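You operate a simulated robot arm through the tools that you are given. There is no shell and no other tool. Be economical: measure what you need, move in short steps, check, and stop when the job is done.

Carry out the task below with a simulated robot arm. There is one attempt and no reset: what you move stays moved.

Task
Feed the tab card's count of tabs into the bin marked spares.
Fine: stand it on the marked spot, open the tab gate, shut it after, and put the bin back in its bay.
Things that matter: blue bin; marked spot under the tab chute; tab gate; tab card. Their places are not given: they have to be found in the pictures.

The check looks at the end state, three seconds after you hand in, the way a careful person would. Anything else that was tipped, shoved, dropped, spilled or broken makes it a failure.

Robot
A 7-joint arm with a two-finger parallel gripper, fixed in place. Base frame: the origin is at the foot of the arm, x ahead of it, y to its left, z up; the work surface is at about z = 800. Readings come in mm, rad, newtons and seconds.
With the tool pointing down near the work surface it reaches from about 240 to 680 mm from the base axis. Its first joint turns from -1.152 to 1.152 rad. Payload 2.4 kg.
The tool frame sits at the grasp point between the pads (the TCP): z along the fingers, y along the line on which they close. The tips reach 30 mm beyond it. Largest opening 94 mm; finger width 28, thickness 10; the body of the gripper, 50 by 96 mm, starts 55 mm behind the TCP.
Orientation is that of the tool frame in the base frame, as a unit quaternion [x, y, z, w]. With the fingers straight down and closing along the base's y, the tool's x points along the base's -x, its y along +y and its z along -z.

Tools
- The arm moves only by the tool jog_arm. Its argument "moves" is a list of rows, each a list of 2 entries, a list of its own where there are three numbers: the shift along the base's x, y, z in mm, then the turn, a rotation vector about the base's x, y, z in rad. In form: [[[x, y, z], [rx, ry, rz]], ...]. A call has 1 to 10 rows; each row shifts and turns the commanded pose from where the row before left it. "fingers" is the closure, from 0 (fully open) to 1 (shut), set as the call begins (left out, the last holds). Each row takes 0.2 s and may step no farther than 50 mm and 0.15 rad from the row before; otherwise, or with a gripper value out of range, the whole call is refused. Where a pose cannot be reached the arm comes as near as it can. A force on the tool above 60 N (or 10 N above the force at the start of the call, whichever is more), or a blocked arm, ends the call early, and 0.2 s more pass. Each finger travels about 153 mm/s and halts on what it meets, pressing with about 24 N; the grip force reading is that of the motor and also rises with nothing between the fingers. The clock runs only during rows and for 0.2 s after the last one: add rows that do not move to give the fingers time. The reply holds the time, the measured pose of the TCP, the force on the tool along the base axes, the opening and the grip force, in the units named above and with some noise, and new pictures: "pictures" is both (left out), scene, wrist or none.
- Cameras (640 x 400 px; columns grow to the right, rows downward): "scene" is fixed at [49.1, 499.8, 1454.1]; the picture's right is [-0.68, -0.73, 0.00], its down [-0.38, 0.36, -0.85] and it looks along [0.62, -0.59, -0.52] (base axes); focal length 275 px, centre (320, 200). "wrist" rides on the gripper at [76, 14, -102] in the tool frame; the picture's right is [-0.18, 0.98, 0.00], its down [-0.75, -0.14, -0.64] and it looks along [-0.63, -0.12, 0.77] (tool axes); focal length 243 px, centre (320, 200).
- point_at(camera, pixels): for up to 12 pixels [column, row] of the newest picture of that camera ("zoom" is the newest enlarged one), the place [x, y, z] in the base frame of the surface seen there, good to about 2 mm, but the place of the scene camera against the robot may be out by one fixed shift of up to 25 mm in any direction. No time passes.
- enlarge(camera, box): a new picture of the part [left, top, right, bottom] of that camera's present view, enlarged. No time passes.
- close_job(): hands the job in; it is judged then, once.

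Keep the steps short. Do not move on a guess: measure, check each grasp and each placing, and mend mistakes. In all there are 80 turns and 170 pictures (those below and enlarged ones count). Leave the gripper open and the arm clear of the work at the hand-in unless told otherwise, and finish with a single line.

The tools are called after "Emit:" as a command line: name --argument value ..., lists and objects as JSON in quotes. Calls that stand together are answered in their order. jog_arm: Moves the arm, as the interface text tells. Its arguments: {"type":"object","properties":{"moves":{"type":"array"},"fingers":{"type":"number"},"pictures":{"type":"string","enum":["both","scene","wrist","none"]}},"required":["moves"]} The other tools are called the same way: point_at (camera, pixels) gives the place of the surface under pixels of a picture; enlarge (camera, box) takes an enlarged picture of a part of a camera's view; close_job () hands the job in.

At the start:

```text
clock: 0.0
tool_pos: [395.3, 76.3, 1284.7]
orientation: [0.0, 1.0, 0.001, 0.0]
wrist_force: [-0.3, -0.1, -0.3]
opening: 94.0
finger_force: 0.1
```

scene: 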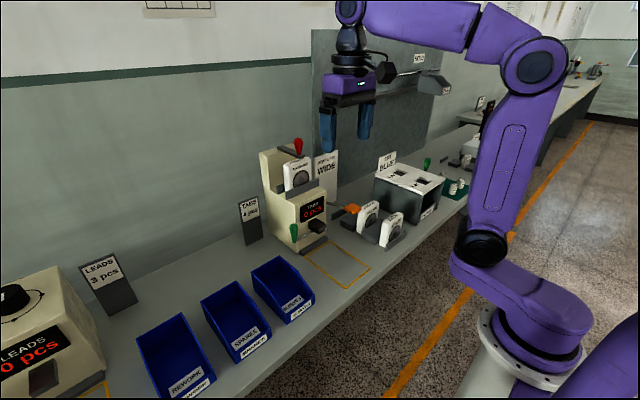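
wrist: 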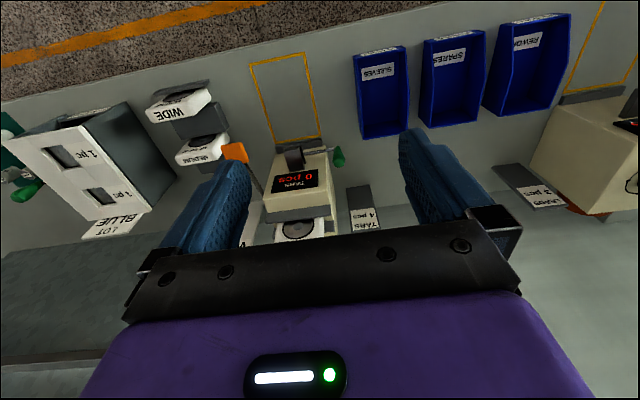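

I see three blue bins (REWORK, SPARES, SLEEVES), a tabs dispenser with a marked yellow spot, and a card reading "TABS 4 pcs". I'll enlarge these parts first.

Emit:
enlarge --camera "scene" --box '[220, 130, 420, 290]'

Emit:
enlarge --camera "scene" --box '[120, 230, 340, 400]'

Emit:
enlarge --camera "wrist" --box '[220, 20, 620, 250]'

```text
2.50 times, centred on (320, 210) of scene
```

zoom: 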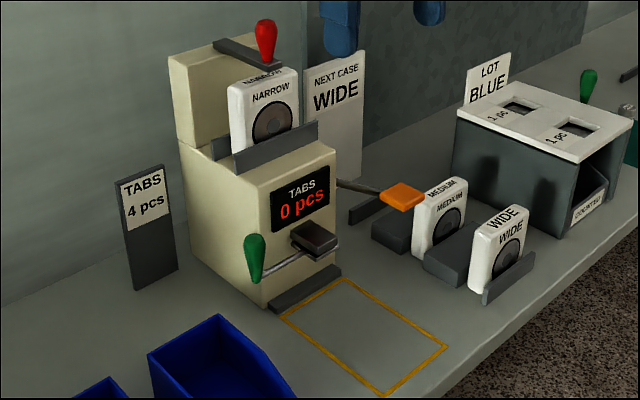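

```text
2.35 times, centred on (230, 315) of scene
```

zoom: 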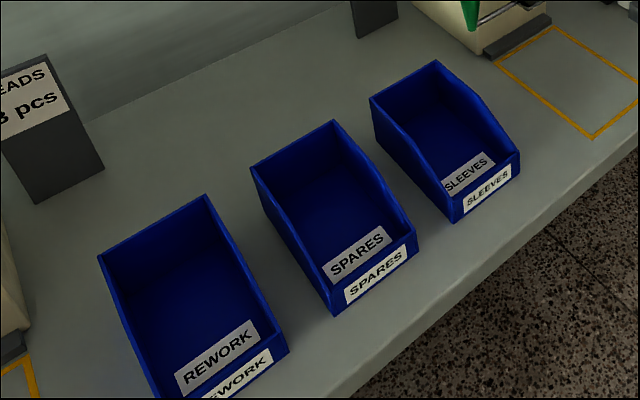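

```text
1.60 times, centred on (420, 135) of wrist
```

zoom: 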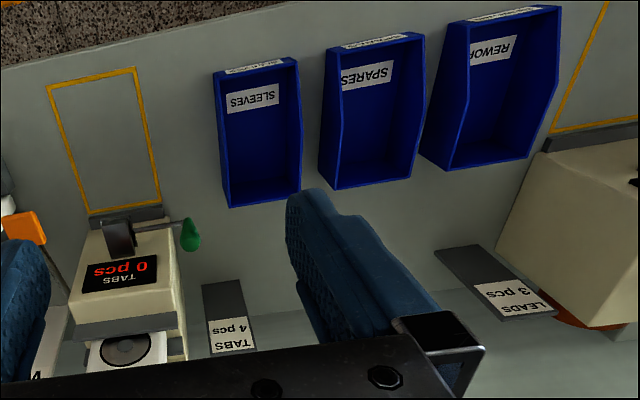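

The card says 4 tabs. I'll measure bins, the marked spot, and levers in the wrist zoom (the wrist camera has no shift).

Emit:
point_at --camera "zoom" --pixels '[[320, 48], [425, 35], [411, 180], [333, 188], [370, 130], [48, 86], [136, 68], [160, 206], [90, 215], [190, 236], [118, 238], [20, 230]]'

Emit:
point_at --camera "wrist" --pixels '[[354, 52], [406, 46], [408, 135], [362, 138], [424, 40], [486, 31], [477, 122], [428, 127], [499, 23], [570, 13], [550, 107], [489, 116]]'

Emit:
enlarge --camera "scene" --box '[255, 130, 355, 255]'

Emit:
enlarge --camera "wrist" --box '[200, 120, 400, 245]'

```text
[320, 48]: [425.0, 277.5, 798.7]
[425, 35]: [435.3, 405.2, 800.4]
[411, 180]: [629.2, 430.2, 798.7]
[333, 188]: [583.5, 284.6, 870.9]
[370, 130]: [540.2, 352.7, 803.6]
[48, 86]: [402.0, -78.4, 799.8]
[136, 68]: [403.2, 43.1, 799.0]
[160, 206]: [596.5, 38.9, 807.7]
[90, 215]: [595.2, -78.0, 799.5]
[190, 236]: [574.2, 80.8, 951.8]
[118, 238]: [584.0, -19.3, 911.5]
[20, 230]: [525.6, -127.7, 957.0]
```

```text
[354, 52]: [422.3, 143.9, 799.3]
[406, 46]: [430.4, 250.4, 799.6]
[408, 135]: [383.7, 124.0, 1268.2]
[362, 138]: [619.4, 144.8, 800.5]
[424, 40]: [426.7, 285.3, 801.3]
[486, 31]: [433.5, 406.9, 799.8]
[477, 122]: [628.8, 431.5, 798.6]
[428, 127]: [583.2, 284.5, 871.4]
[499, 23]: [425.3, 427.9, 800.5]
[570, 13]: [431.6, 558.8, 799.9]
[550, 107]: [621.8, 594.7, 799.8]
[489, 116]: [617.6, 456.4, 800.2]
```

```text
3.20 times, centred on (305, 192) of scene
```

zoom: 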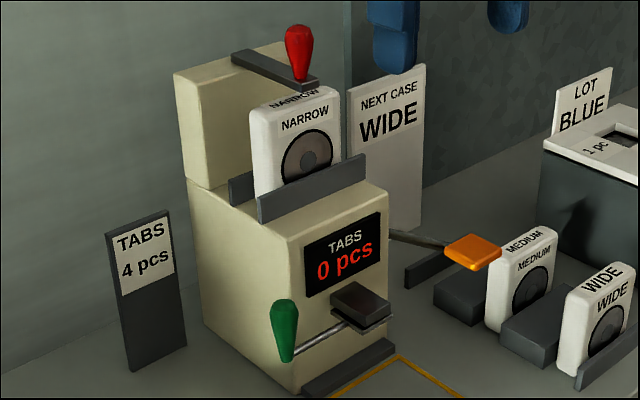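

```text
3.20 times, centred on (300, 182) of wrist
```

zoom: 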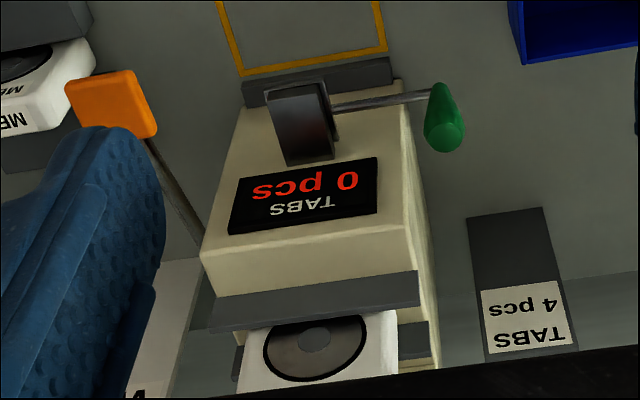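

The display reads 0. The green-knobbed rod at the spout looks like the tab gate. I'll move above the SPARES bin to see it closely before gripping a side wall.

Emit:
jog_arm --moves '[[[0, 45, -30], [0, 0, 0]], [[0, 45, -30], [0, 0, 0]], [[0, 45, -30], [0, 0, 0]], [[0, 45, -30], [0, 0, 0]], [[10, 45, -30], [0, 0, 0]], [[0, 0, -30], [0, 0, 0]]]' --fingers 0

```text
refused: row 1 steps farther than a row can; nothing moved
```

Emit:
jog_arm --moves '[[[0, 38, -30], [0, 0, 0]], [[0, 38, -30], [0, 0, 0]], [[0, 38, -30], [0, 0, 0]], [[0, 38, -30], [0, 0, 0]], [[0, 38, -30], [0, 0, 0]], [[0, 38, -30], [0, 0, 0]]]' --fingers 0

```text
clock: 1.4
tool_pos: [396.3, 302.2, 1104.0]
orientation: [0.0, 1.0, -0.001, 0.0]
wrist_force: [0.0, 1.0, -0.7]
opening: 93.7
finger_force: 0.0
```

scene: 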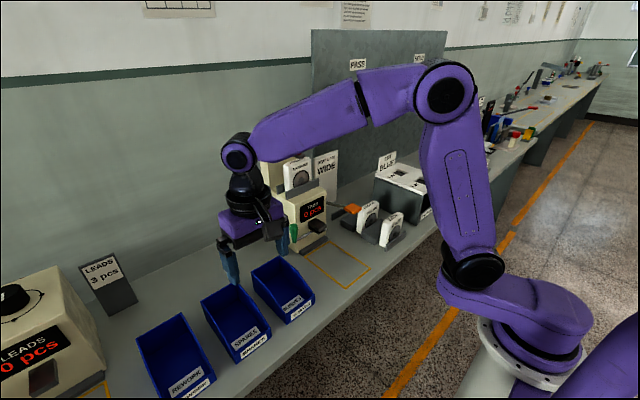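
wrist: 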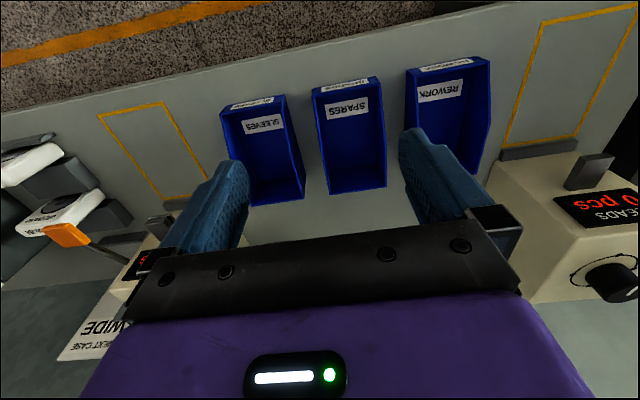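

Enlarging the SPARES bin for measurement.

Emit:
enlarge --camera "wrist" --box '[210, 60, 410, 210]'

```text
2.67 times, centred on (310, 135) of wrist
```

zoom: 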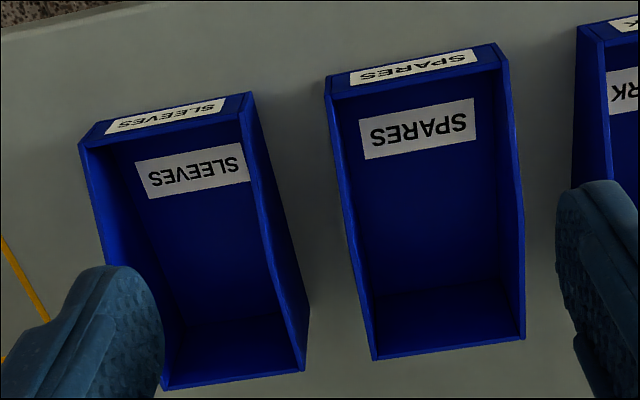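

Emit:
point_at --camera "zoom" --pixels '[[329, 88], [498, 60], [336, 130], [346, 190], [357, 250], [375, 352], [520, 334], [514, 150], [521, 220], [420, 220], [270, 200], [283, 260]]'

Emit:
point_at --camera "zoom" --pixels '[[327, 77], [494, 44], [340, 100], [420, 83], [82, 140], [248, 95], [255, 130], [302, 368], [163, 386], [580, 30], [450, 345], [440, 310]]'

```text
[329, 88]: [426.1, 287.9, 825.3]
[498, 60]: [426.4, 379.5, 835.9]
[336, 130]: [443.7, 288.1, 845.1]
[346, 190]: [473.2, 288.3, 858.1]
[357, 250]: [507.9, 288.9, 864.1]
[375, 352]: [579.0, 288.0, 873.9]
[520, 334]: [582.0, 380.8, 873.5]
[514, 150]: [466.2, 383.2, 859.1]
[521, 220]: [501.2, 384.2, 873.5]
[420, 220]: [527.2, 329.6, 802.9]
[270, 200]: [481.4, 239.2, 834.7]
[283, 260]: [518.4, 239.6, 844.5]
```

```text
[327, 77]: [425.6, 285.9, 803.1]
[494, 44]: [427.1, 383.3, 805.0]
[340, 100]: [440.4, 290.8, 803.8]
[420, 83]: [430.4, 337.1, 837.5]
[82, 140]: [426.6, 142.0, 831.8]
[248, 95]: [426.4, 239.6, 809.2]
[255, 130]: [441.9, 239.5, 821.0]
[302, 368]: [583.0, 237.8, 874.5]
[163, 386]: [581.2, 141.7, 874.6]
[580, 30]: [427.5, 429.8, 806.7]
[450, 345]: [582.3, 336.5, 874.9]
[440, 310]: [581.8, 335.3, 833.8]
```

The SPARES bin spans x 425–585, y 285–385, top about z 870, with walls about 5 mm thick. I'll pinch its y≈382.5 wall at x≈495, so I go above it first with the fingers half closed.

Emit:
jog_arm --moves '[[[25, 20, -26], [0, 0, 0]], [[25, 20, -26], [0, 0, 0]], [[25, 20, -26], [0, 0, 0]], [[24, 20, -26], [0, 0, 0]], [[0, 0, -40], [0, 0, 0]], [[0, 0, -30], [0, 0, 0]], [[0, 0, 0], [0, 0, 0]]]' --fingers 0.53

```text
clock: 3.0
tool_pos: [494.3, 383.4, 929.9]
orientation: [0.0, 1.0, 0.0, 0.0]
wrist_force: [0.5, -0.3, 0.4]
opening: 44.5
finger_force: 0.1
```

scene: 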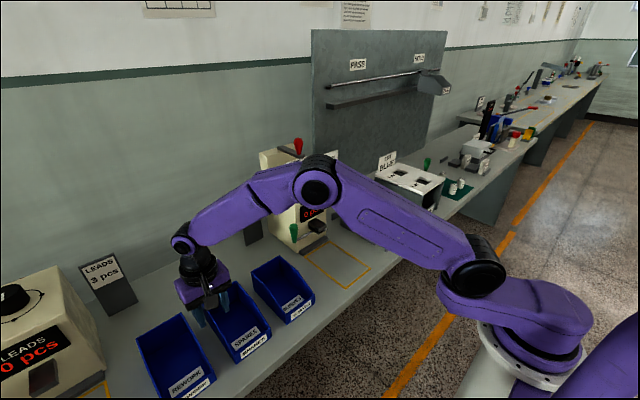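
wrist: 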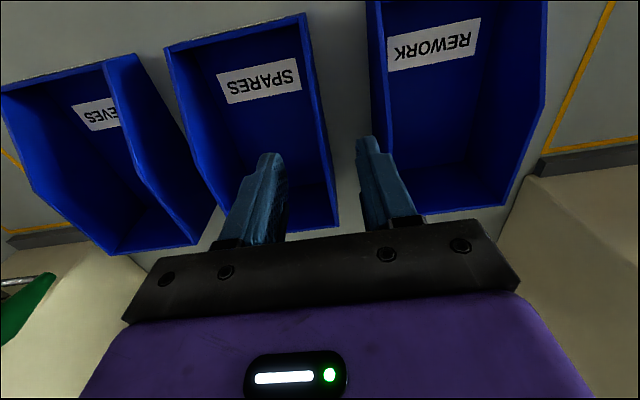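

The fingers straddle the wall (pixel ~(325,150)). Going down 85 mm in steps.

Emit:
jog_arm --moves '[[[0, 0, -30], [0, 0, 0]], [[0, 0, -30], [0, 0, 0]], [[0, 0, -25], [0, 0, 0]], [[0, 0, 0], [0, 0, 0]]]'

```text
clock: 4.0
tool_pos: [494.1, 384.4, 845.8]
orientation: [0.0, 1.0, 0.0, 0.0]
wrist_force: [-0.5, -1.0, 1.1]
opening: 44.3
finger_force: 0.1
```

scene: 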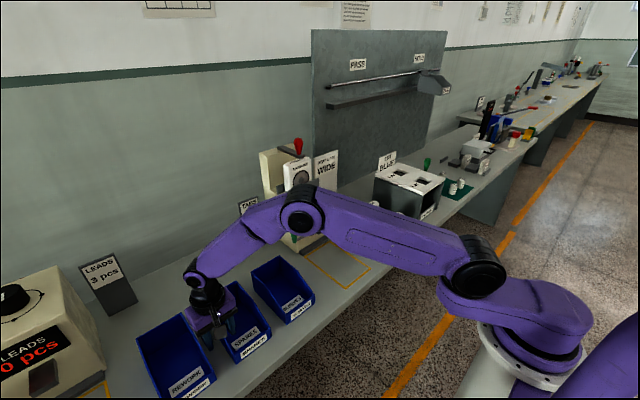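
wrist: 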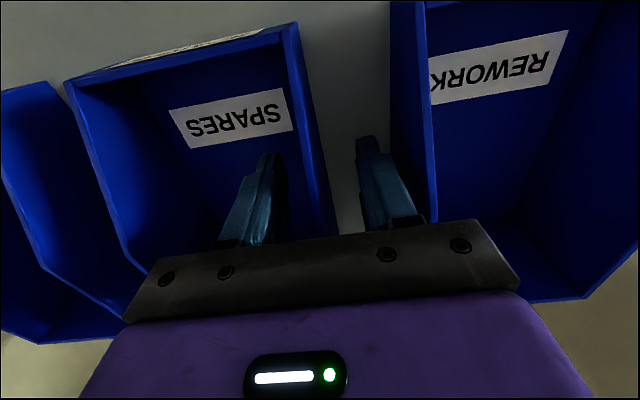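

Wall is between the fingers, with clearance to REWORK. I'll move 1.5 mm in −y to centre, then close.

Emit:
jog_arm --moves '[[[0, -1.5, 0], [0, 0, 0]], [[0, 0, 0], [0, 0, 0]], [[0, 0, 0], [0, 0, 0]], [[0, 0, 0], [0, 0, 0]]]' --fingers 1 --pictures "wrist"

```text
clock: 5.0
tool_pos: [494.2, 382.3, 846.4]
orientation: [-0.001, 1.0, 0.0, 0.0]
wrist_force: [-0.5, 0.6, -0.1]
opening: 8.1
finger_force: 24.0
```

wrist: 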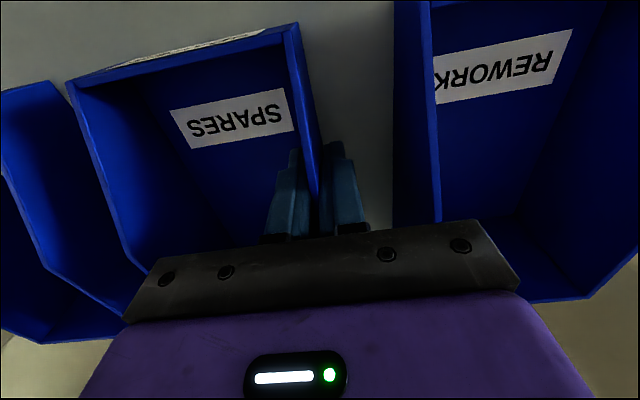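

Gripped at 8.1 mm and 24 N. Lifting 20 mm as a test.

Emit:
jog_arm --moves '[[[0, 0, 10], [0, 0, 0]], [[0, 0, 10], [0, 0, 0]], [[0, 0, 0], [0, 0, 0]]]'

```text
clock: 5.8
tool_pos: [493.5, 382.3, 865.7]
orientation: [0.0, 1.0, 0.001, 0.0]
wrist_force: [-0.1, 0.8, -0.8]
opening: 8.3
finger_force: 23.6
```

scene: 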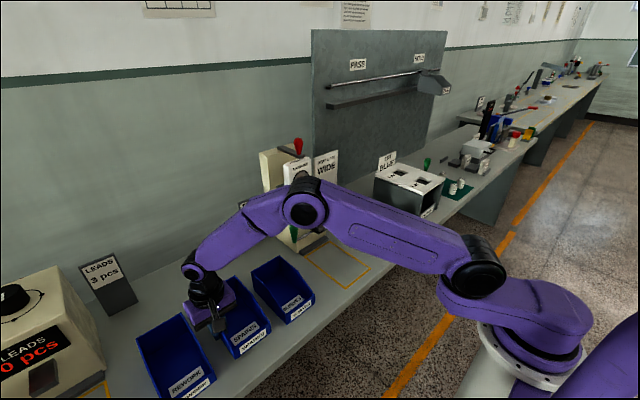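
wrist: 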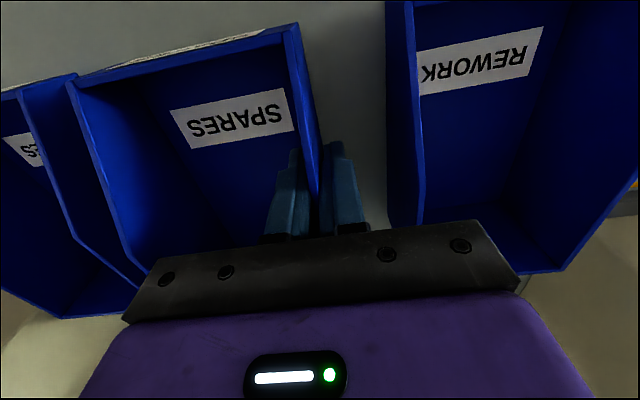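

The bin moved with the fingers, level. I'll raise it, draw it back toward the robot, then carry it over SLEEVES toward the marked spot, keeping short of the gate knob.

Emit:
jog_arm --moves '[[[0, 0, 30], [0, 0, 0]], [[0, 0, 30], [0, 0, 0]], [[0, 0, 25], [0, 0, 0]], [[-30, 0, 0], [0, 0, 0]], [[-30, -20, 0], [0, 0, 0]], [[-30, -30, 0], [0, 0, 0]], [[0, -30, 0], [0, 0, 0]], [[0, -30, 0], [0, 0, 0]], [[0, -30, 0], [0, 0, 0]], [[0, -30, 0], [0, 0, 0]]]'

Emit:
jog_arm --moves '[[[0, -30, 0], [0, 0, 0]], [[0, -30, 0], [0, 0, 0]], [[0, -30, 0], [0, 0, 0]], [[0, -30, 0], [0, 0, 0]], [[0, -30, 0], [0, 0, 0]], [[0, -30, 0], [0, 0, 0]], [[0, 0, 0], [0, 0, 0]]]'

```text
clock: 8.0
tool_pos: [405.8, 212.1, 949.3]
orientation: [0.0, 1.0, 0.0, 0.001]
wrist_force: [0.6, -0.5, -1.0]
opening: 7.9
finger_force: 24.3
```

scene: 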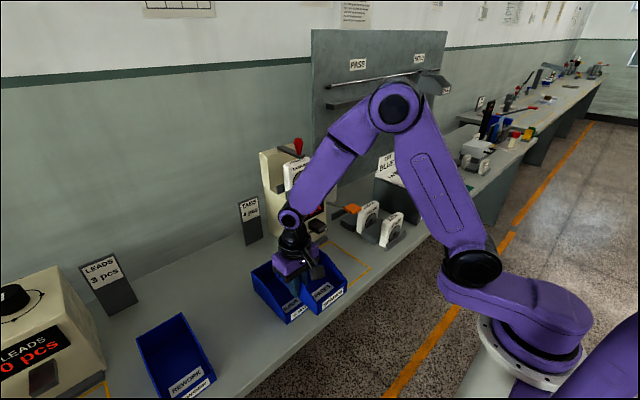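
wrist: 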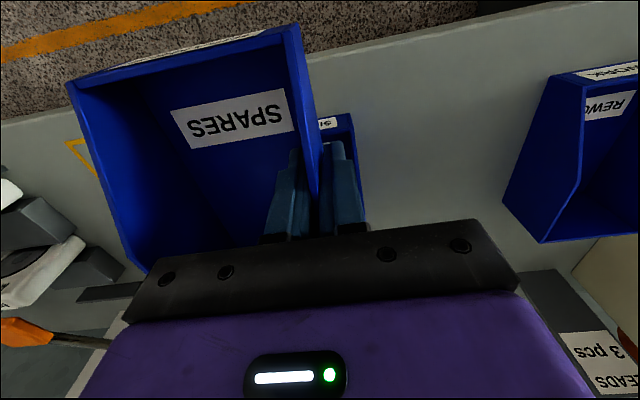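

```text
clock: 9.6
tool_pos: [404.4, 31.0, 950.3]
orientation: [0.0, 1.0, 0.0, 0.0]
wrist_force: [0.1, 0.5, -0.8]
opening: 8.0
finger_force: 24.1
```

scene: 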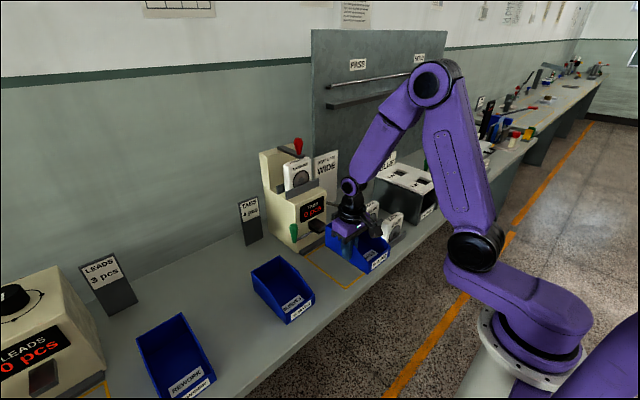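
wrist: 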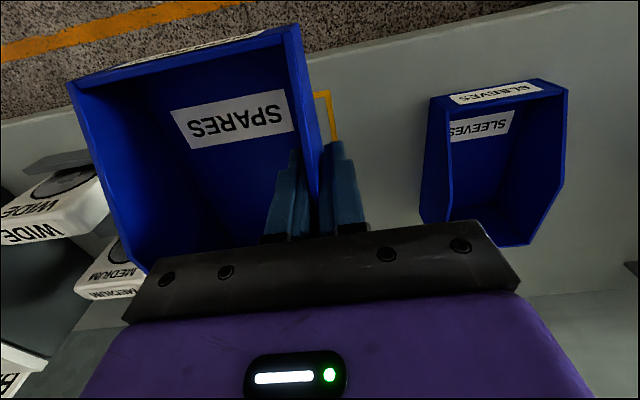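

Now bin is in front of the chute. I'll enlarge the scene to measure spout, knob and stop heights before going in.

Emit:
enlarge --camera "scene" --box '[270, 180, 400, 290]'

```text
3.64 times, centred on (335, 235) of scene
```

zoom: 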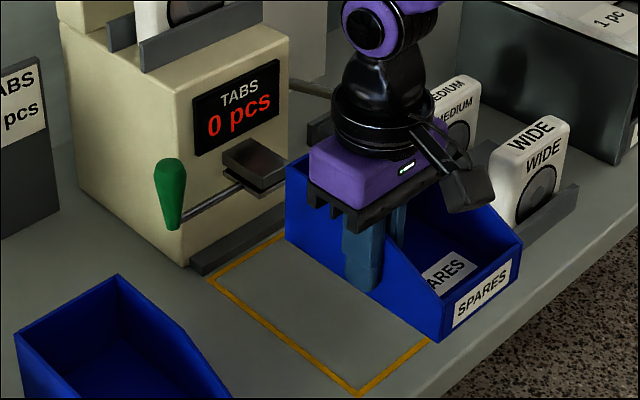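

Emit:
point_at --camera "zoom" --pixels '[[168, 162], [172, 225], [186, 212], [235, 185], [250, 192], [285, 172], [250, 150], [225, 163], [212, 282], [355, 392], [285, 235], [195, 268]]'

Emit:
point_at --camera "zoom" --pixels '[[116, 277], [240, 397], [445, 335], [522, 245], [428, 343], [200, 200], [248, 182], [260, 185], [270, 160], [128, 150], [185, 240], [280, 140]]'

```text
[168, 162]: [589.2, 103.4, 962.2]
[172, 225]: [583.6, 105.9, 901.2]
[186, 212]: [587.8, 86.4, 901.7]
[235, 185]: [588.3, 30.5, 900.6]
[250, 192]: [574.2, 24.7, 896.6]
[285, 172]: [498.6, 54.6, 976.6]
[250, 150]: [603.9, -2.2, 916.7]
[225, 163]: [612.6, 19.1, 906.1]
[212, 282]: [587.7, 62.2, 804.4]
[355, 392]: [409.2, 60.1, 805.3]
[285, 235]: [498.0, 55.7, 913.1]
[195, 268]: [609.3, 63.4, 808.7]
```

```text
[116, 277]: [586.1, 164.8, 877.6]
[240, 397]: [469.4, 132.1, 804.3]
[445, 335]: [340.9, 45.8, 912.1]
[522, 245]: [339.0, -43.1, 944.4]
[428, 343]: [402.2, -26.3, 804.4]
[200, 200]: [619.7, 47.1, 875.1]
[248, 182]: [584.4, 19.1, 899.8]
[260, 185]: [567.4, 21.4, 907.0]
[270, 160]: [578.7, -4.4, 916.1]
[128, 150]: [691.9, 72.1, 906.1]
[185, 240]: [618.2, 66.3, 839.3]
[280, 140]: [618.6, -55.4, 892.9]
```

The scene is shifted by about (4, 22, 3). Corrected, the knob is at (583, 82, 898–960), the rod and spout underside at z≈893, and the bin top at 875 when down, so the bin passes under. I'll lower it in front of the spout.

Emit:
jog_arm --moves '[[[25, -1, 0], [0, 0, 0]], [[25, 0, -20], [0, 0, 0]], [[0, 0, -30], [0, 0, 0]], [[0, 0, -30], [0, 0, 0]], [[0, 0, -18], [0, 0, 0]], [[0, 0, 0], [0, 0, 0]]]'

```text
clock: 11.0
tool_pos: [453.0, 31.3, 852.5]
orientation: [0.0, 1.0, 0.0, 0.0]
wrist_force: [-0.6, 0.1, -0.7]
opening: 7.8
finger_force: 24.1
```

scene: 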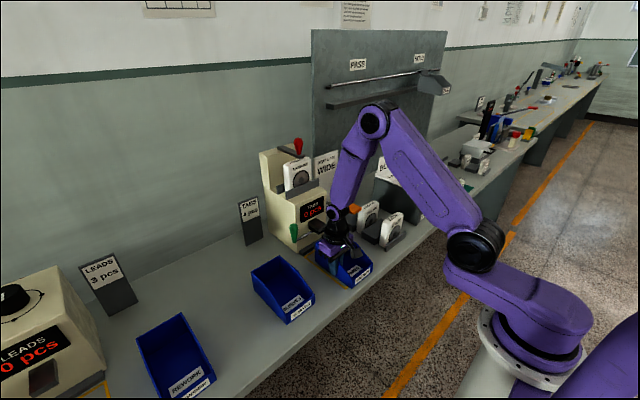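
wrist: 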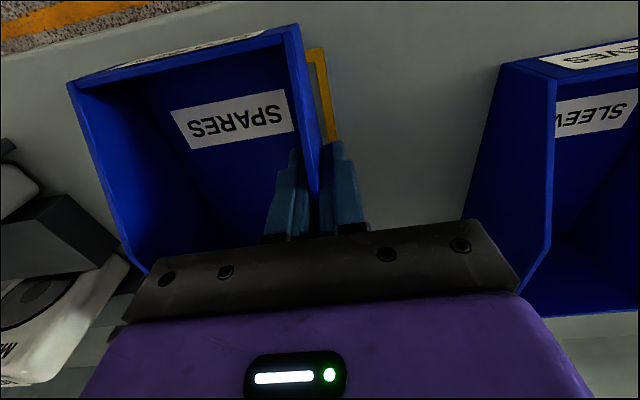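

Moving the bin forward 40 mm at this height, then down 6 mm to set it on the surface.

Emit:
jog_arm --moves '[[[20, -1, 0], [0, 0, 0]], [[20, -1, 0], [0, 0, 0]], [[0, 0, 0], [0, 0, 0]], [[0, 0, -4], [0, 0, 0]], [[0, 0, -2], [0, 0, 0]], [[0, 0, 0], [0, 0, 0]]]'

```text
clock: 12.4
tool_pos: [495.3, 29.6, 847.5]
orientation: [0.0, 1.0, 0.0, 0.0]
wrist_force: [-0.1, 0.3, -1.2]
opening: 8.0
finger_force: 23.8
```

scene: 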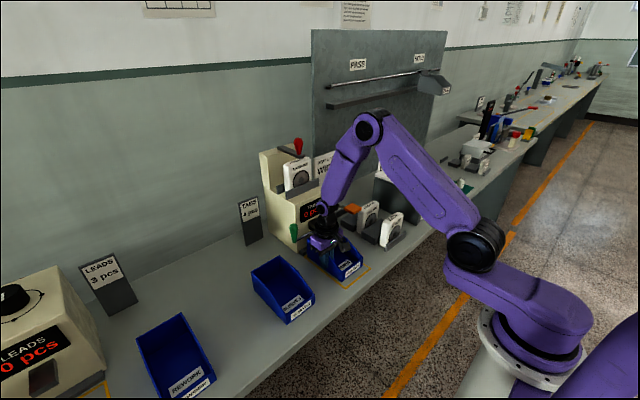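
wrist: 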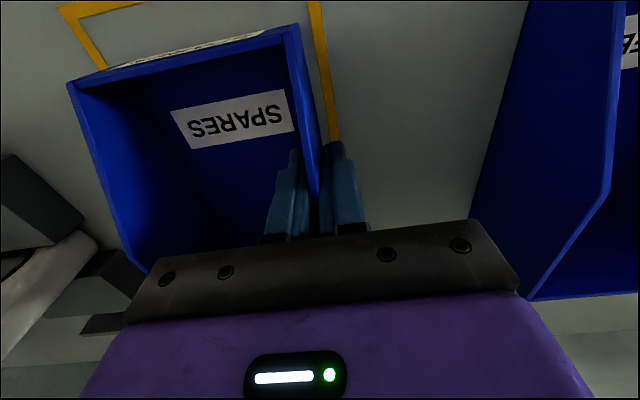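

Down the last 1.5 mm, then open to the earlier width and rise to look at the chute.

Emit:
jog_arm --moves '[[[0, 0, -1.5], [0, 0, 0]], [[0, 0, 0], [0, 0, 0]]]' --pictures "none"

Emit:
jog_arm --moves '[[[0, 0, 0], [0, 0, 0]], [[0, 0, 0], [0, 0, 0]], [[0, 0, 30], [0, 0, 0]], [[0, 0, 30], [0, 0, 0]], [[-20, 0, 35], [0, 0, 0]], [[-35, 0, 30], [0, 0, 0]], [[-40, 0, 20], [0, 0, 0]], [[-40, 0, 20], [0, 0, 0]], [[-30, 0, 0], [0, 0, 0]], [[0, 0, 0], [0, 0, 0]]]' --fingers 0.53

```text
clock: 13.0
tool_pos: [494.8, 29.7, 845.8]
orientation: [0.0, 1.0, 0.0, 0.001]
wrist_force: [-2.2, -0.7, 11.3]
opening: 7.8
finger_force: 24.1
```

```text
clock: 15.2
tool_pos: [328.6, 30.5, 1010.8]
orientation: [-0.001, 1.0, 0.001, -0.001]
wrist_force: [1.1, 0.0, 0.3]
opening: 44.1
finger_force: 0.1
```

scene: 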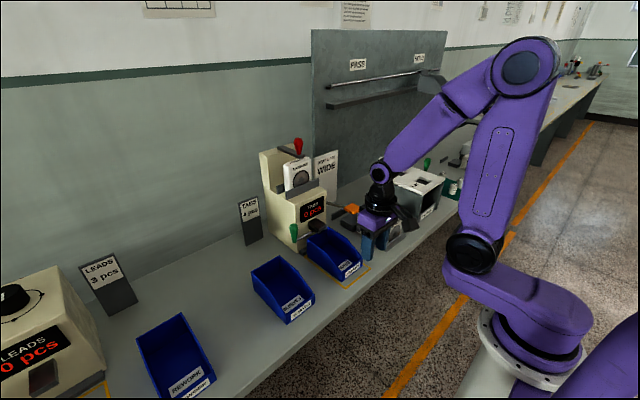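
wrist: 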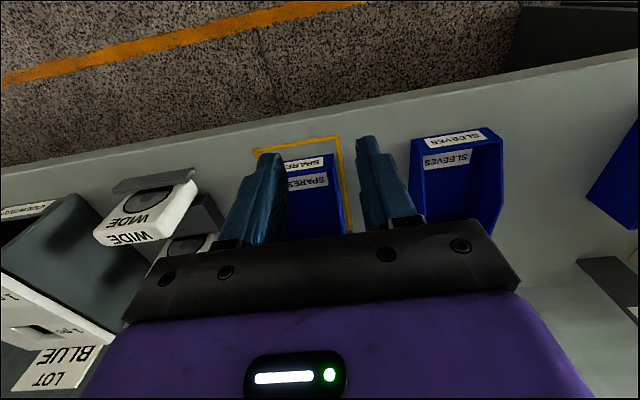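

Bin stands on the spot. Enlarge the scene around the chute and bin.

Emit:
enlarge --camera "scene" --box '[275, 195, 375, 290]'

```text
4.21 times, centred on (325, 242) of scene
```

zoom: 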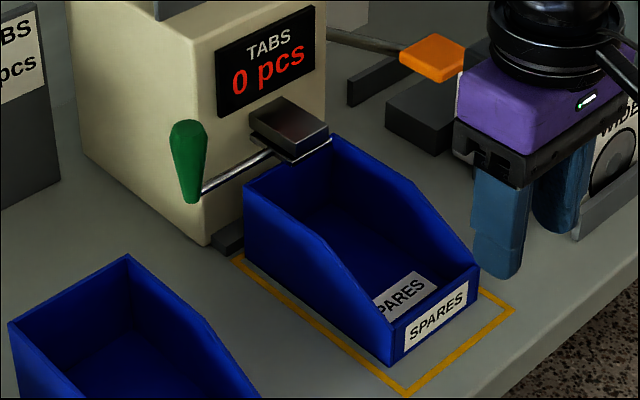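

Emit:
point_at --camera "zoom" --pixels '[[250, 122], [300, 137], [283, 97], [328, 133], [288, 158], [330, 140], [247, 145], [298, 155], [236, 258], [405, 393], [513, 308], [392, 345]]'

Emit:
point_at --camera "zoom" --pixels '[[246, 186], [330, 140], [244, 225], [215, 245], [244, 240], [270, 115], [205, 190], [262, 153], [185, 125], [190, 200], [470, 265], [320, 95]]'

```text
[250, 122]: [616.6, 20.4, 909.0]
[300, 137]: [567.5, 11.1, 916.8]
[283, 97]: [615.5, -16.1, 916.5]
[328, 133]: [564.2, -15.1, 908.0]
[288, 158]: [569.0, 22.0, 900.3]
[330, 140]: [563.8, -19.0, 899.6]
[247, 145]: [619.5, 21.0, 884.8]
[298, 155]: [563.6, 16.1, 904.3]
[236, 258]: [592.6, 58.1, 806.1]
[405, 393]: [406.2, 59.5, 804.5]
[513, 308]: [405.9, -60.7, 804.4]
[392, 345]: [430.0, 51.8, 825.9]
```

```text
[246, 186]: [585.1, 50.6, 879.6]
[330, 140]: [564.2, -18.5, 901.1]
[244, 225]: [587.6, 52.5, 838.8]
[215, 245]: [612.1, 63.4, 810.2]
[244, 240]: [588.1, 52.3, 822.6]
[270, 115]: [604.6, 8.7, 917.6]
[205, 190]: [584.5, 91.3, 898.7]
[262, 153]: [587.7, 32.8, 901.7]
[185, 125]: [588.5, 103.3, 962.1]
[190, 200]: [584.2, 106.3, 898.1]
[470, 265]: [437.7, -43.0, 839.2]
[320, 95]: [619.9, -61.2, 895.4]
```

The bin is at x 425–585 centred at y≈−18. The spout spans x≈560–612 with underside z≈897. I want an accurate wrist-camera look at the spout to set the bin's depth, so I rise and look down from above.

Emit:
jog_arm --moves '[[[0, 0, 45], [0, 0, 0]], [[20, 0, 45], [0, 0, 0]], [[30, 10, 35], [0, 0, 0]], [[30, 10, 10], [0, 0, 0]], [[30, 10, 0], [0, 0, 0]], [[0, 0, 0], [0, 0, 0]]]' --pictures "wrist" --fingers 0

```text
clock: 16.6
tool_pos: [439.1, 59.8, 1146.3]
orientation: [-0.001, 1.0, 0.0, 0.0]
wrist_force: [-0.7, -0.5, -0.2]
opening: 94.0
finger_force: 0.0
```

wrist: 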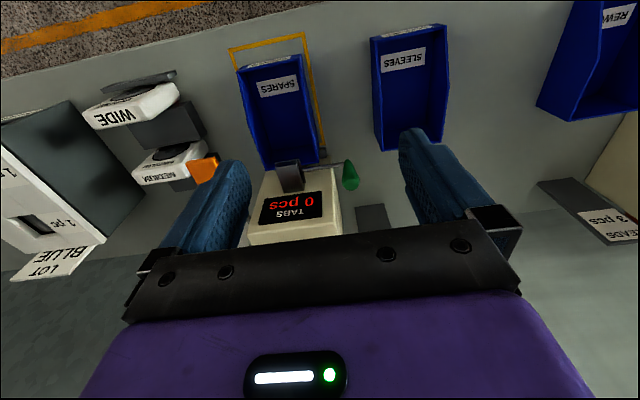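

Emit:
enlarge --camera "wrist" --box '[225, 130, 375, 225]'

```text
4.21 times, centred on (300, 178) of wrist
```

zoom: 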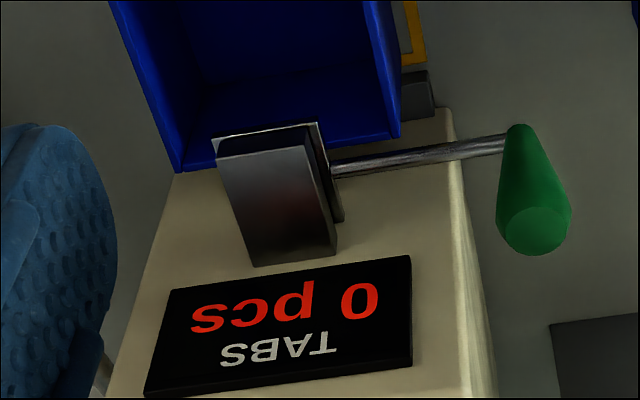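

Emit:
point_at --camera "zoom" --pixels '[[213, 138], [316, 124], [220, 160], [308, 152], [255, 262], [337, 250], [340, 205], [335, 168], [400, 154], [450, 152], [515, 130], [535, 230]]'

Emit:
point_at --camera "zoom" --pixels '[[180, 170], [395, 136], [290, 143], [415, 68], [435, 105], [404, 65], [445, 112], [342, 215], [332, 225], [505, 205], [350, 148], [300, 130]]'

```text
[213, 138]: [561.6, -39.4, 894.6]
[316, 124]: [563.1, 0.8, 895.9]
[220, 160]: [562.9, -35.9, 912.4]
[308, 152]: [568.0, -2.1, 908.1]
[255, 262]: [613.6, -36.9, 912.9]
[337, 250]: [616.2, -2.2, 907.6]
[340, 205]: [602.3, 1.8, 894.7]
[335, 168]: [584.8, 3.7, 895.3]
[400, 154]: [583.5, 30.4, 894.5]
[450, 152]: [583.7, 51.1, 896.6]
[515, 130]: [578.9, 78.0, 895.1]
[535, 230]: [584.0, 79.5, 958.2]
```

```text
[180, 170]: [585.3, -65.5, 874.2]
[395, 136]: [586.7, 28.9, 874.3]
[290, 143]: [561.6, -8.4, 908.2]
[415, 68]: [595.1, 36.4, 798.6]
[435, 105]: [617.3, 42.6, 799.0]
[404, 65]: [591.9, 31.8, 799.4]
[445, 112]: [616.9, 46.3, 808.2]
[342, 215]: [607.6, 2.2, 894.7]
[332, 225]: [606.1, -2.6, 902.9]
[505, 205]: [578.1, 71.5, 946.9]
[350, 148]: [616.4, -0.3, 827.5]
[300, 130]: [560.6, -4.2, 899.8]
```

Gate plate: x 561–607, y −40…2, z≈895, with the rod at x≈584 out to the knob at y≈79. I'll look at the spout face at maximum enlargement from both cameras for hints on how it moves and where tabs exit.

Emit:
enlarge --camera "scene" --box '[285, 205, 335, 245]'

Emit:
enlarge --camera "wrist" --box '[265, 150, 325, 195]'

```text
10.00 times, centred on (310, 225) of scene
```

zoom: 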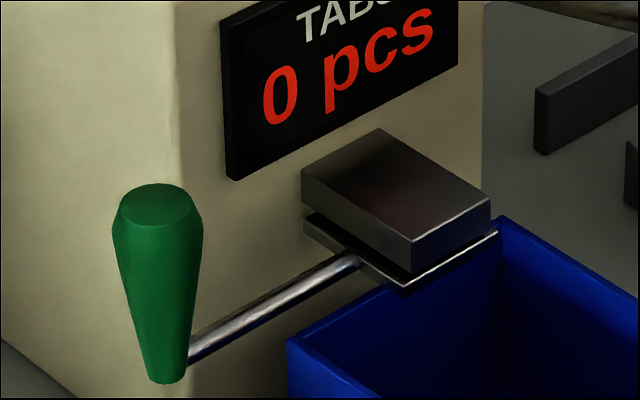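

```text
8.89 times, centred on (295, 172) of wrist
```

zoom: 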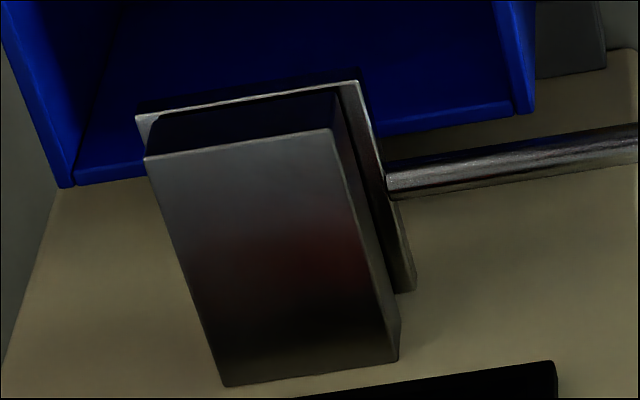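

The plate looks like a slide under the spout, pulled by the knob along +y. To get the bin as far under the spout as the stop bar (x≈594) allows, I'll nudge the bin back with closed fingers on its front wall (x≈425). First I go down in front of it.

Emit:
jog_arm --moves '[[[-20, -38, -20], [0, 0, 0]], [[-26, -40, 0], [0, 0, 0]], [[0, 0, -50], [0, 0, 0]], [[0, 0, -50], [0, 0, 0]], [[0, 0, -50], [0, 0, 0]], [[0, 0, -50], [0, 0, 0]], [[0, 0, -50], [0, 0, 0]], [[0, 0, -32], [0, 0, 0]], [[0, 0, 0], [0, 0, 0]]]' --fingers 1

```text
clock: 18.6
tool_pos: [393.1, -20.0, 842.1]
orientation: [0.0, 1.0, 0.0, 0.0]
wrist_force: [0.4, 0.1, 0.5]
opening: 0.0
finger_force: 23.6
```

scene: 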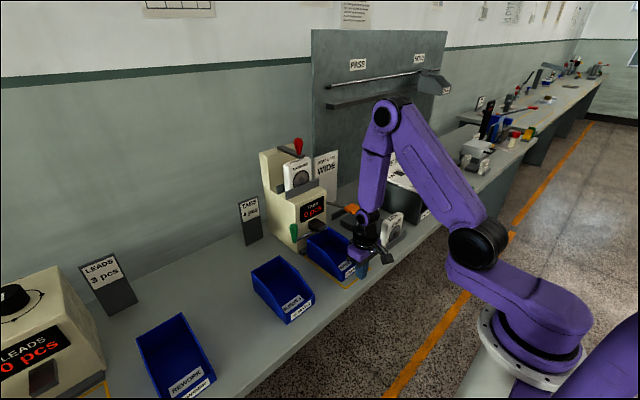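
wrist: 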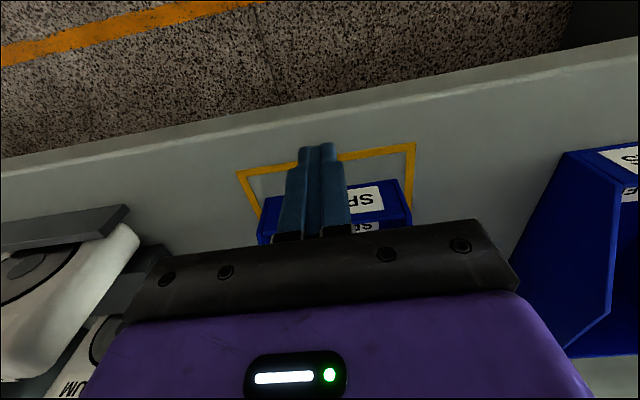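

Pushing forward slowly, with force watched.

Emit:
jog_arm --moves '[[[8, 2, 0], [0, 0, 0]], [[7, 0, 0], [0, 0, 0]], [[4, 0, 0], [0, 0, 0]], [[3, 0, 0], [0, 0, 0]], [[2, 0, 0], [0, 0, 0]], [[2, 0, 0], [0, 0, 0]], [[0, 0, 0], [0, 0, 0]]]'

```text
clock: 20.2
tool_pos: [420.0, -16.9, 844.2]
orientation: [0.0, 1.0, 0.0, 0.0]
wrist_force: [0.2, 0.0, 0.3]
opening: 0.0
finger_force: 23.9
```

scene: 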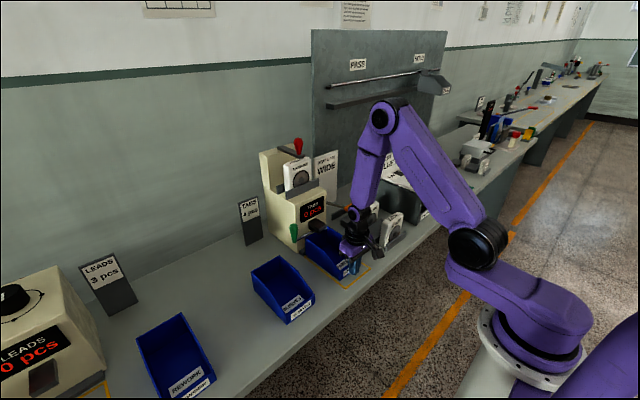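
wrist: 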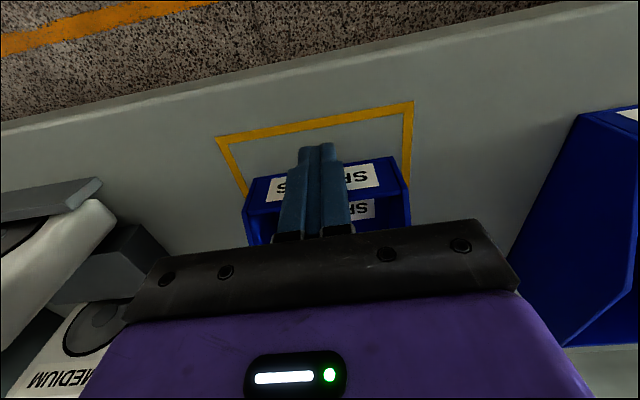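

Emit:
point_at --camera "wrist" --pixels '[[250, 180], [380, 158], [392, 165], [256, 235], [405, 222], [365, 175]]'

Emit:
point_at --camera "scene" --pixels '[[304, 246], [308, 236], [293, 250], [250, 272], [336, 277]]'

Emit:
enlarge --camera "scene" --box '[285, 205, 385, 290]'

```text
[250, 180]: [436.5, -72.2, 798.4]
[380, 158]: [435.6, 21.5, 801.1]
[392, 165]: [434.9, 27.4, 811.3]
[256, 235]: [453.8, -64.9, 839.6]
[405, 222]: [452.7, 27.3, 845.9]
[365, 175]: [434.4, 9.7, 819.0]
```

```text
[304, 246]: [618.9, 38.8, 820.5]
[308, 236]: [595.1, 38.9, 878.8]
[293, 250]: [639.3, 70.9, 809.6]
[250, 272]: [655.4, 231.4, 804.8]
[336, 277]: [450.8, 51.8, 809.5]
```

```text
4.71 times, centred on (335, 248) of scene
```

zoom: 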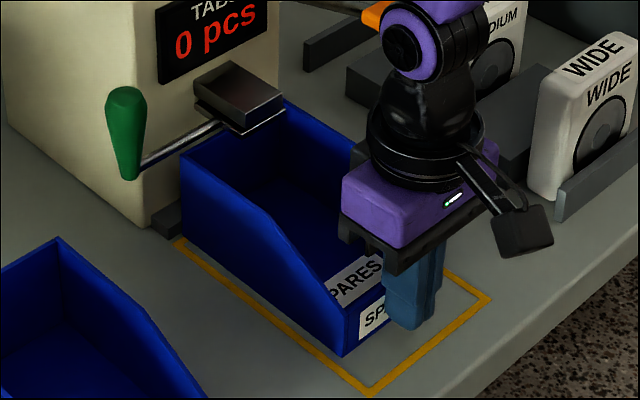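

The bin front is now at x≈434.5 and the back at ≈594, touching the stop, square and inside the marking. Next I back off, rise, and go above the knob (578, 79).

Emit:
jog_arm --moves '[[[-15, 0, 0], [0, 0, 0]], [[0, 0, 45], [0, 0, 0]], [[0, 0, 45], [0, 0, 0]], [[0, 0, 45], [0, 0, 0]], [[0, 0, 45], [0, 0, 0]], [[0, 20, 45], [0, 0, 0]], [[25, 40, 0], [0, 0, 0]], [[25, 36, 0], [0, 0, 0]]]' --fingers 0.36 --pictures "none"

Emit:
jog_arm --moves '[[[40, 0, 0], [0, 0, 0]], [[40, 0, 0], [0, 0, 0]], [[22, 0, 0], [0, 0, 0]], [[0, 0, 0], [0, 0, 0]]]'

```text
clock: 22.0
tool_pos: [454.7, 81.0, 1070.0]
orientation: [0.0, 1.0, 0.001, 0.0]
wrist_force: [-0.4, 0.2, 0.1]
opening: 60.2
finger_force: 0.0
```

```text
clock: 23.0
tool_pos: [556.2, 79.1, 1068.7]
orientation: [0.0, 1.0, 0.0, -0.001]
wrist_force: [0.0, -0.5, -0.1]
opening: 60.1
finger_force: 0.1
```

scene: 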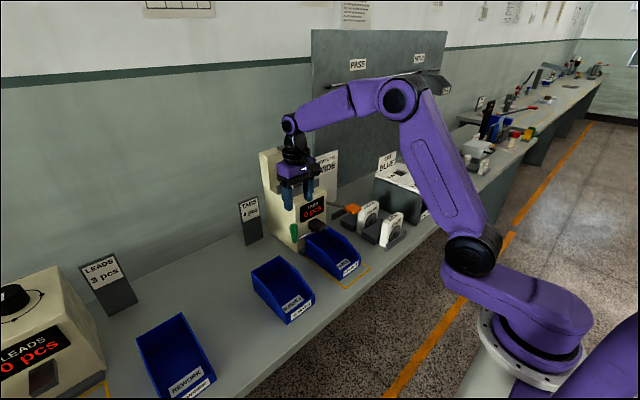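
wrist: 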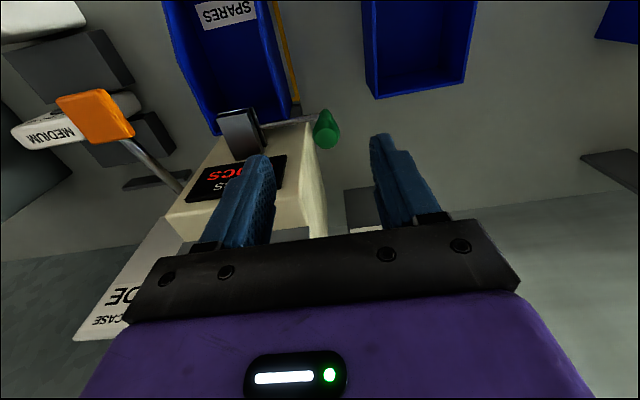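

Emit:
point_at --camera "wrist" --pixels '[[327, 135], [322, 115], [312, 122], [318, 180], [325, 225], [180, 205], [330, 145], [337, 125]]'

Emit:
enlarge --camera "scene" --box '[250, 140, 350, 260]'

```text
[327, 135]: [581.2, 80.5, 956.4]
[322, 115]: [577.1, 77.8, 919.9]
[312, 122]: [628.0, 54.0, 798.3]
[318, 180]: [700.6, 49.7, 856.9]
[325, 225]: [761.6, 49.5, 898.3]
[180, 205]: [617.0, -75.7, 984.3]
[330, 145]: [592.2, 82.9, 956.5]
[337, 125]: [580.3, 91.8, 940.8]
```

```text
3.33 times, centred on (300, 200) of scene
```

zoom: 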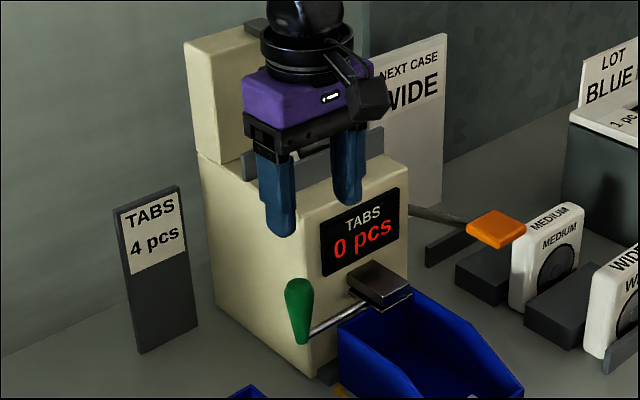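

Knob centre (583, 80.5), top z 958. I go to x 578 and down to z≈947, fingers on either side in y.

Emit:
jog_arm --moves '[[[22, 1.5, -20], [0, 0, 0]], [[0, 0, -40], [0, 0, 0]], [[0, 0, -40], [0, 0, 0]], [[0, 0, -22], [0, 0, 0]], [[0, 0, 0], [0, 0, 0]]]'

```text
clock: 24.2
tool_pos: [578.8, 80.7, 946.4]
orientation: [0.0, 1.0, 0.0, 0.0]
wrist_force: [0.6, -0.8, 0.2]
opening: 60.3
finger_force: 0.0
```

scene: 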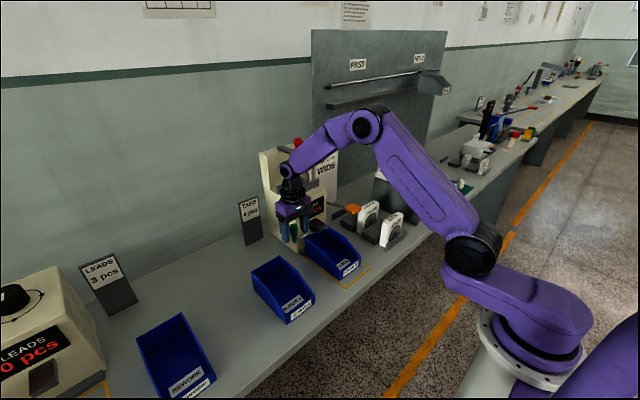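
wrist: 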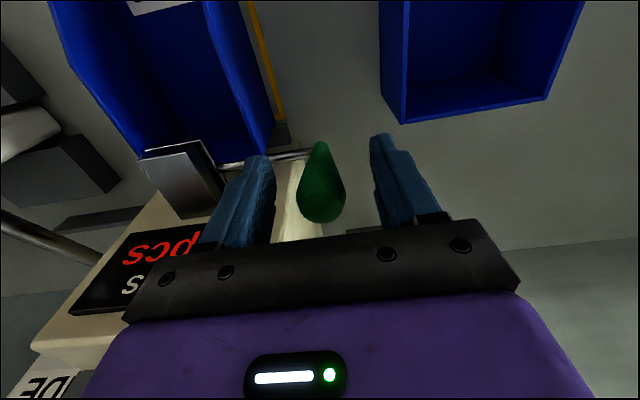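

Knob sits between the fingers. Closing on it.

Emit:
jog_arm --moves '[[[0, 0, 0], [0, 0, 0]], [[0, 0, 0], [0, 0, 0]], [[0, 0, 0], [0, 0, 0]]]' --fingers 1

Emit:
enlarge --camera "scene" --box '[270, 170, 350, 260]'

```text
clock: 25.0
tool_pos: [578.1, 80.4, 946.8]
orientation: [0.001, 1.0, 0.0, 0.0]
wrist_force: [2.2, -0.6, -4.2]
opening: 28.7
finger_force: 45.3
```

scene: 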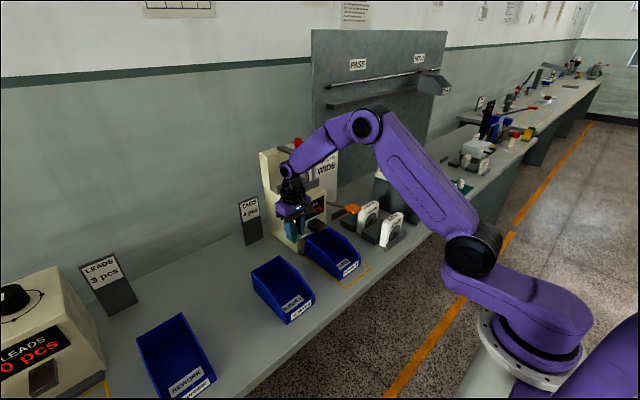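
wrist: 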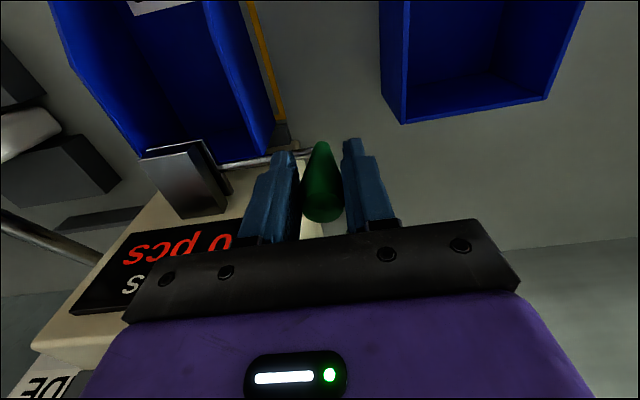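

```text
4.44 times, centred on (310, 215) of scene
```

zoom: 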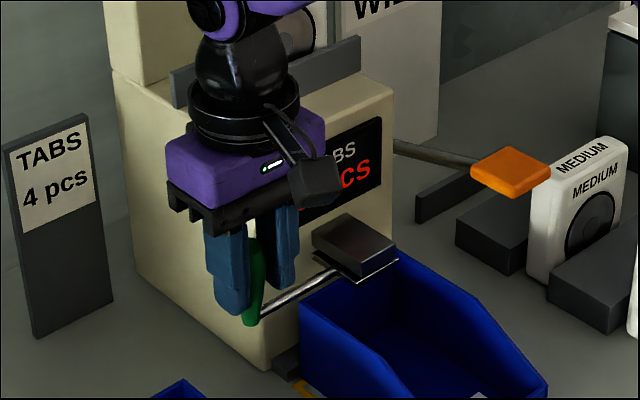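

Gripped the knob (28.7 mm, 45 N). The upside-down digit "0" is readable in the wrist view at (228,240). Test pull of +4 mm in y.

Emit:
jog_arm --moves '[[[0, 4, 0], [0, 0, 0]]]' --pictures "wrist"

```text
clock: 25.4
tool_pos: [577.7, 84.7, 946.2]
orientation: [-0.001, 1.0, 0.0, 0.0]
wrist_force: [1.6, -2.1, -3.6]
opening: 29.1
finger_force: 45.0
```

wrist: 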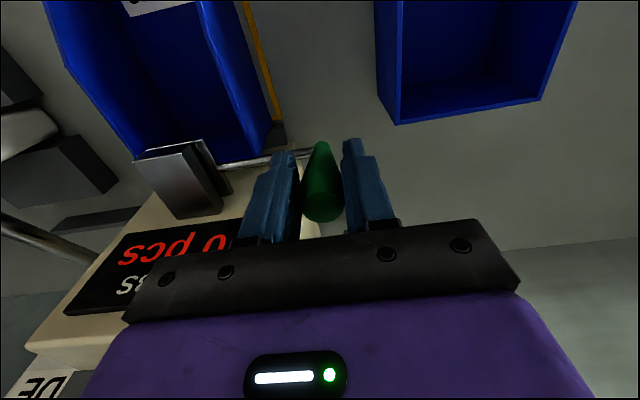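

It slides freely along +y (only 2 N). Pulling another 6 mm.

Emit:
jog_arm --moves '[[[0, 6, 0], [0, 0, 0]]]' --pictures "wrist"

Emit:
enlarge --camera "wrist" --box '[60, 90, 300, 260]'

```text
clock: 25.8
tool_pos: [577.4, 90.6, 946.8]
orientation: [0.0, 1.0, 0.0, 0.001]
wrist_force: [0.3, -0.6, -1.7]
opening: 28.9
finger_force: 45.4
```

wrist: 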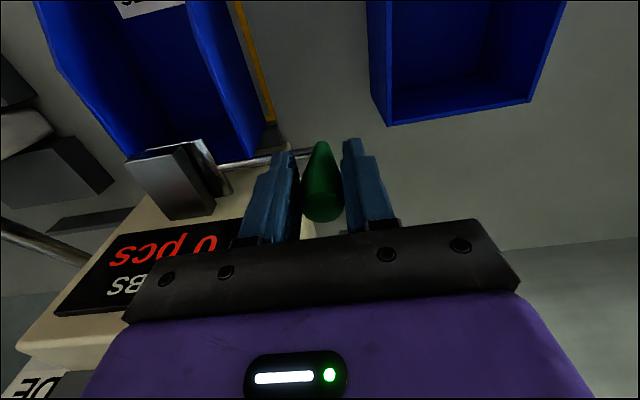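

```text
2.35 times, centred on (180, 175) of wrist
```

zoom: 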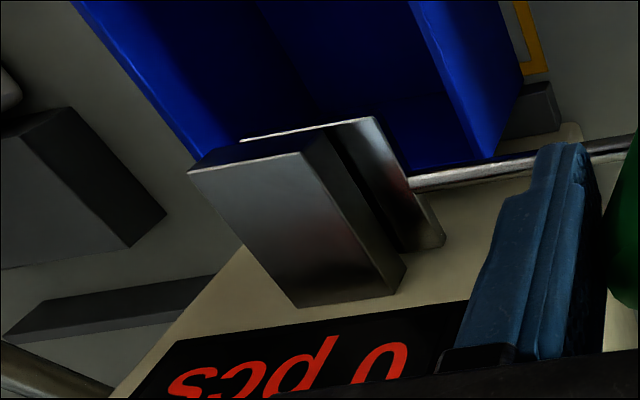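

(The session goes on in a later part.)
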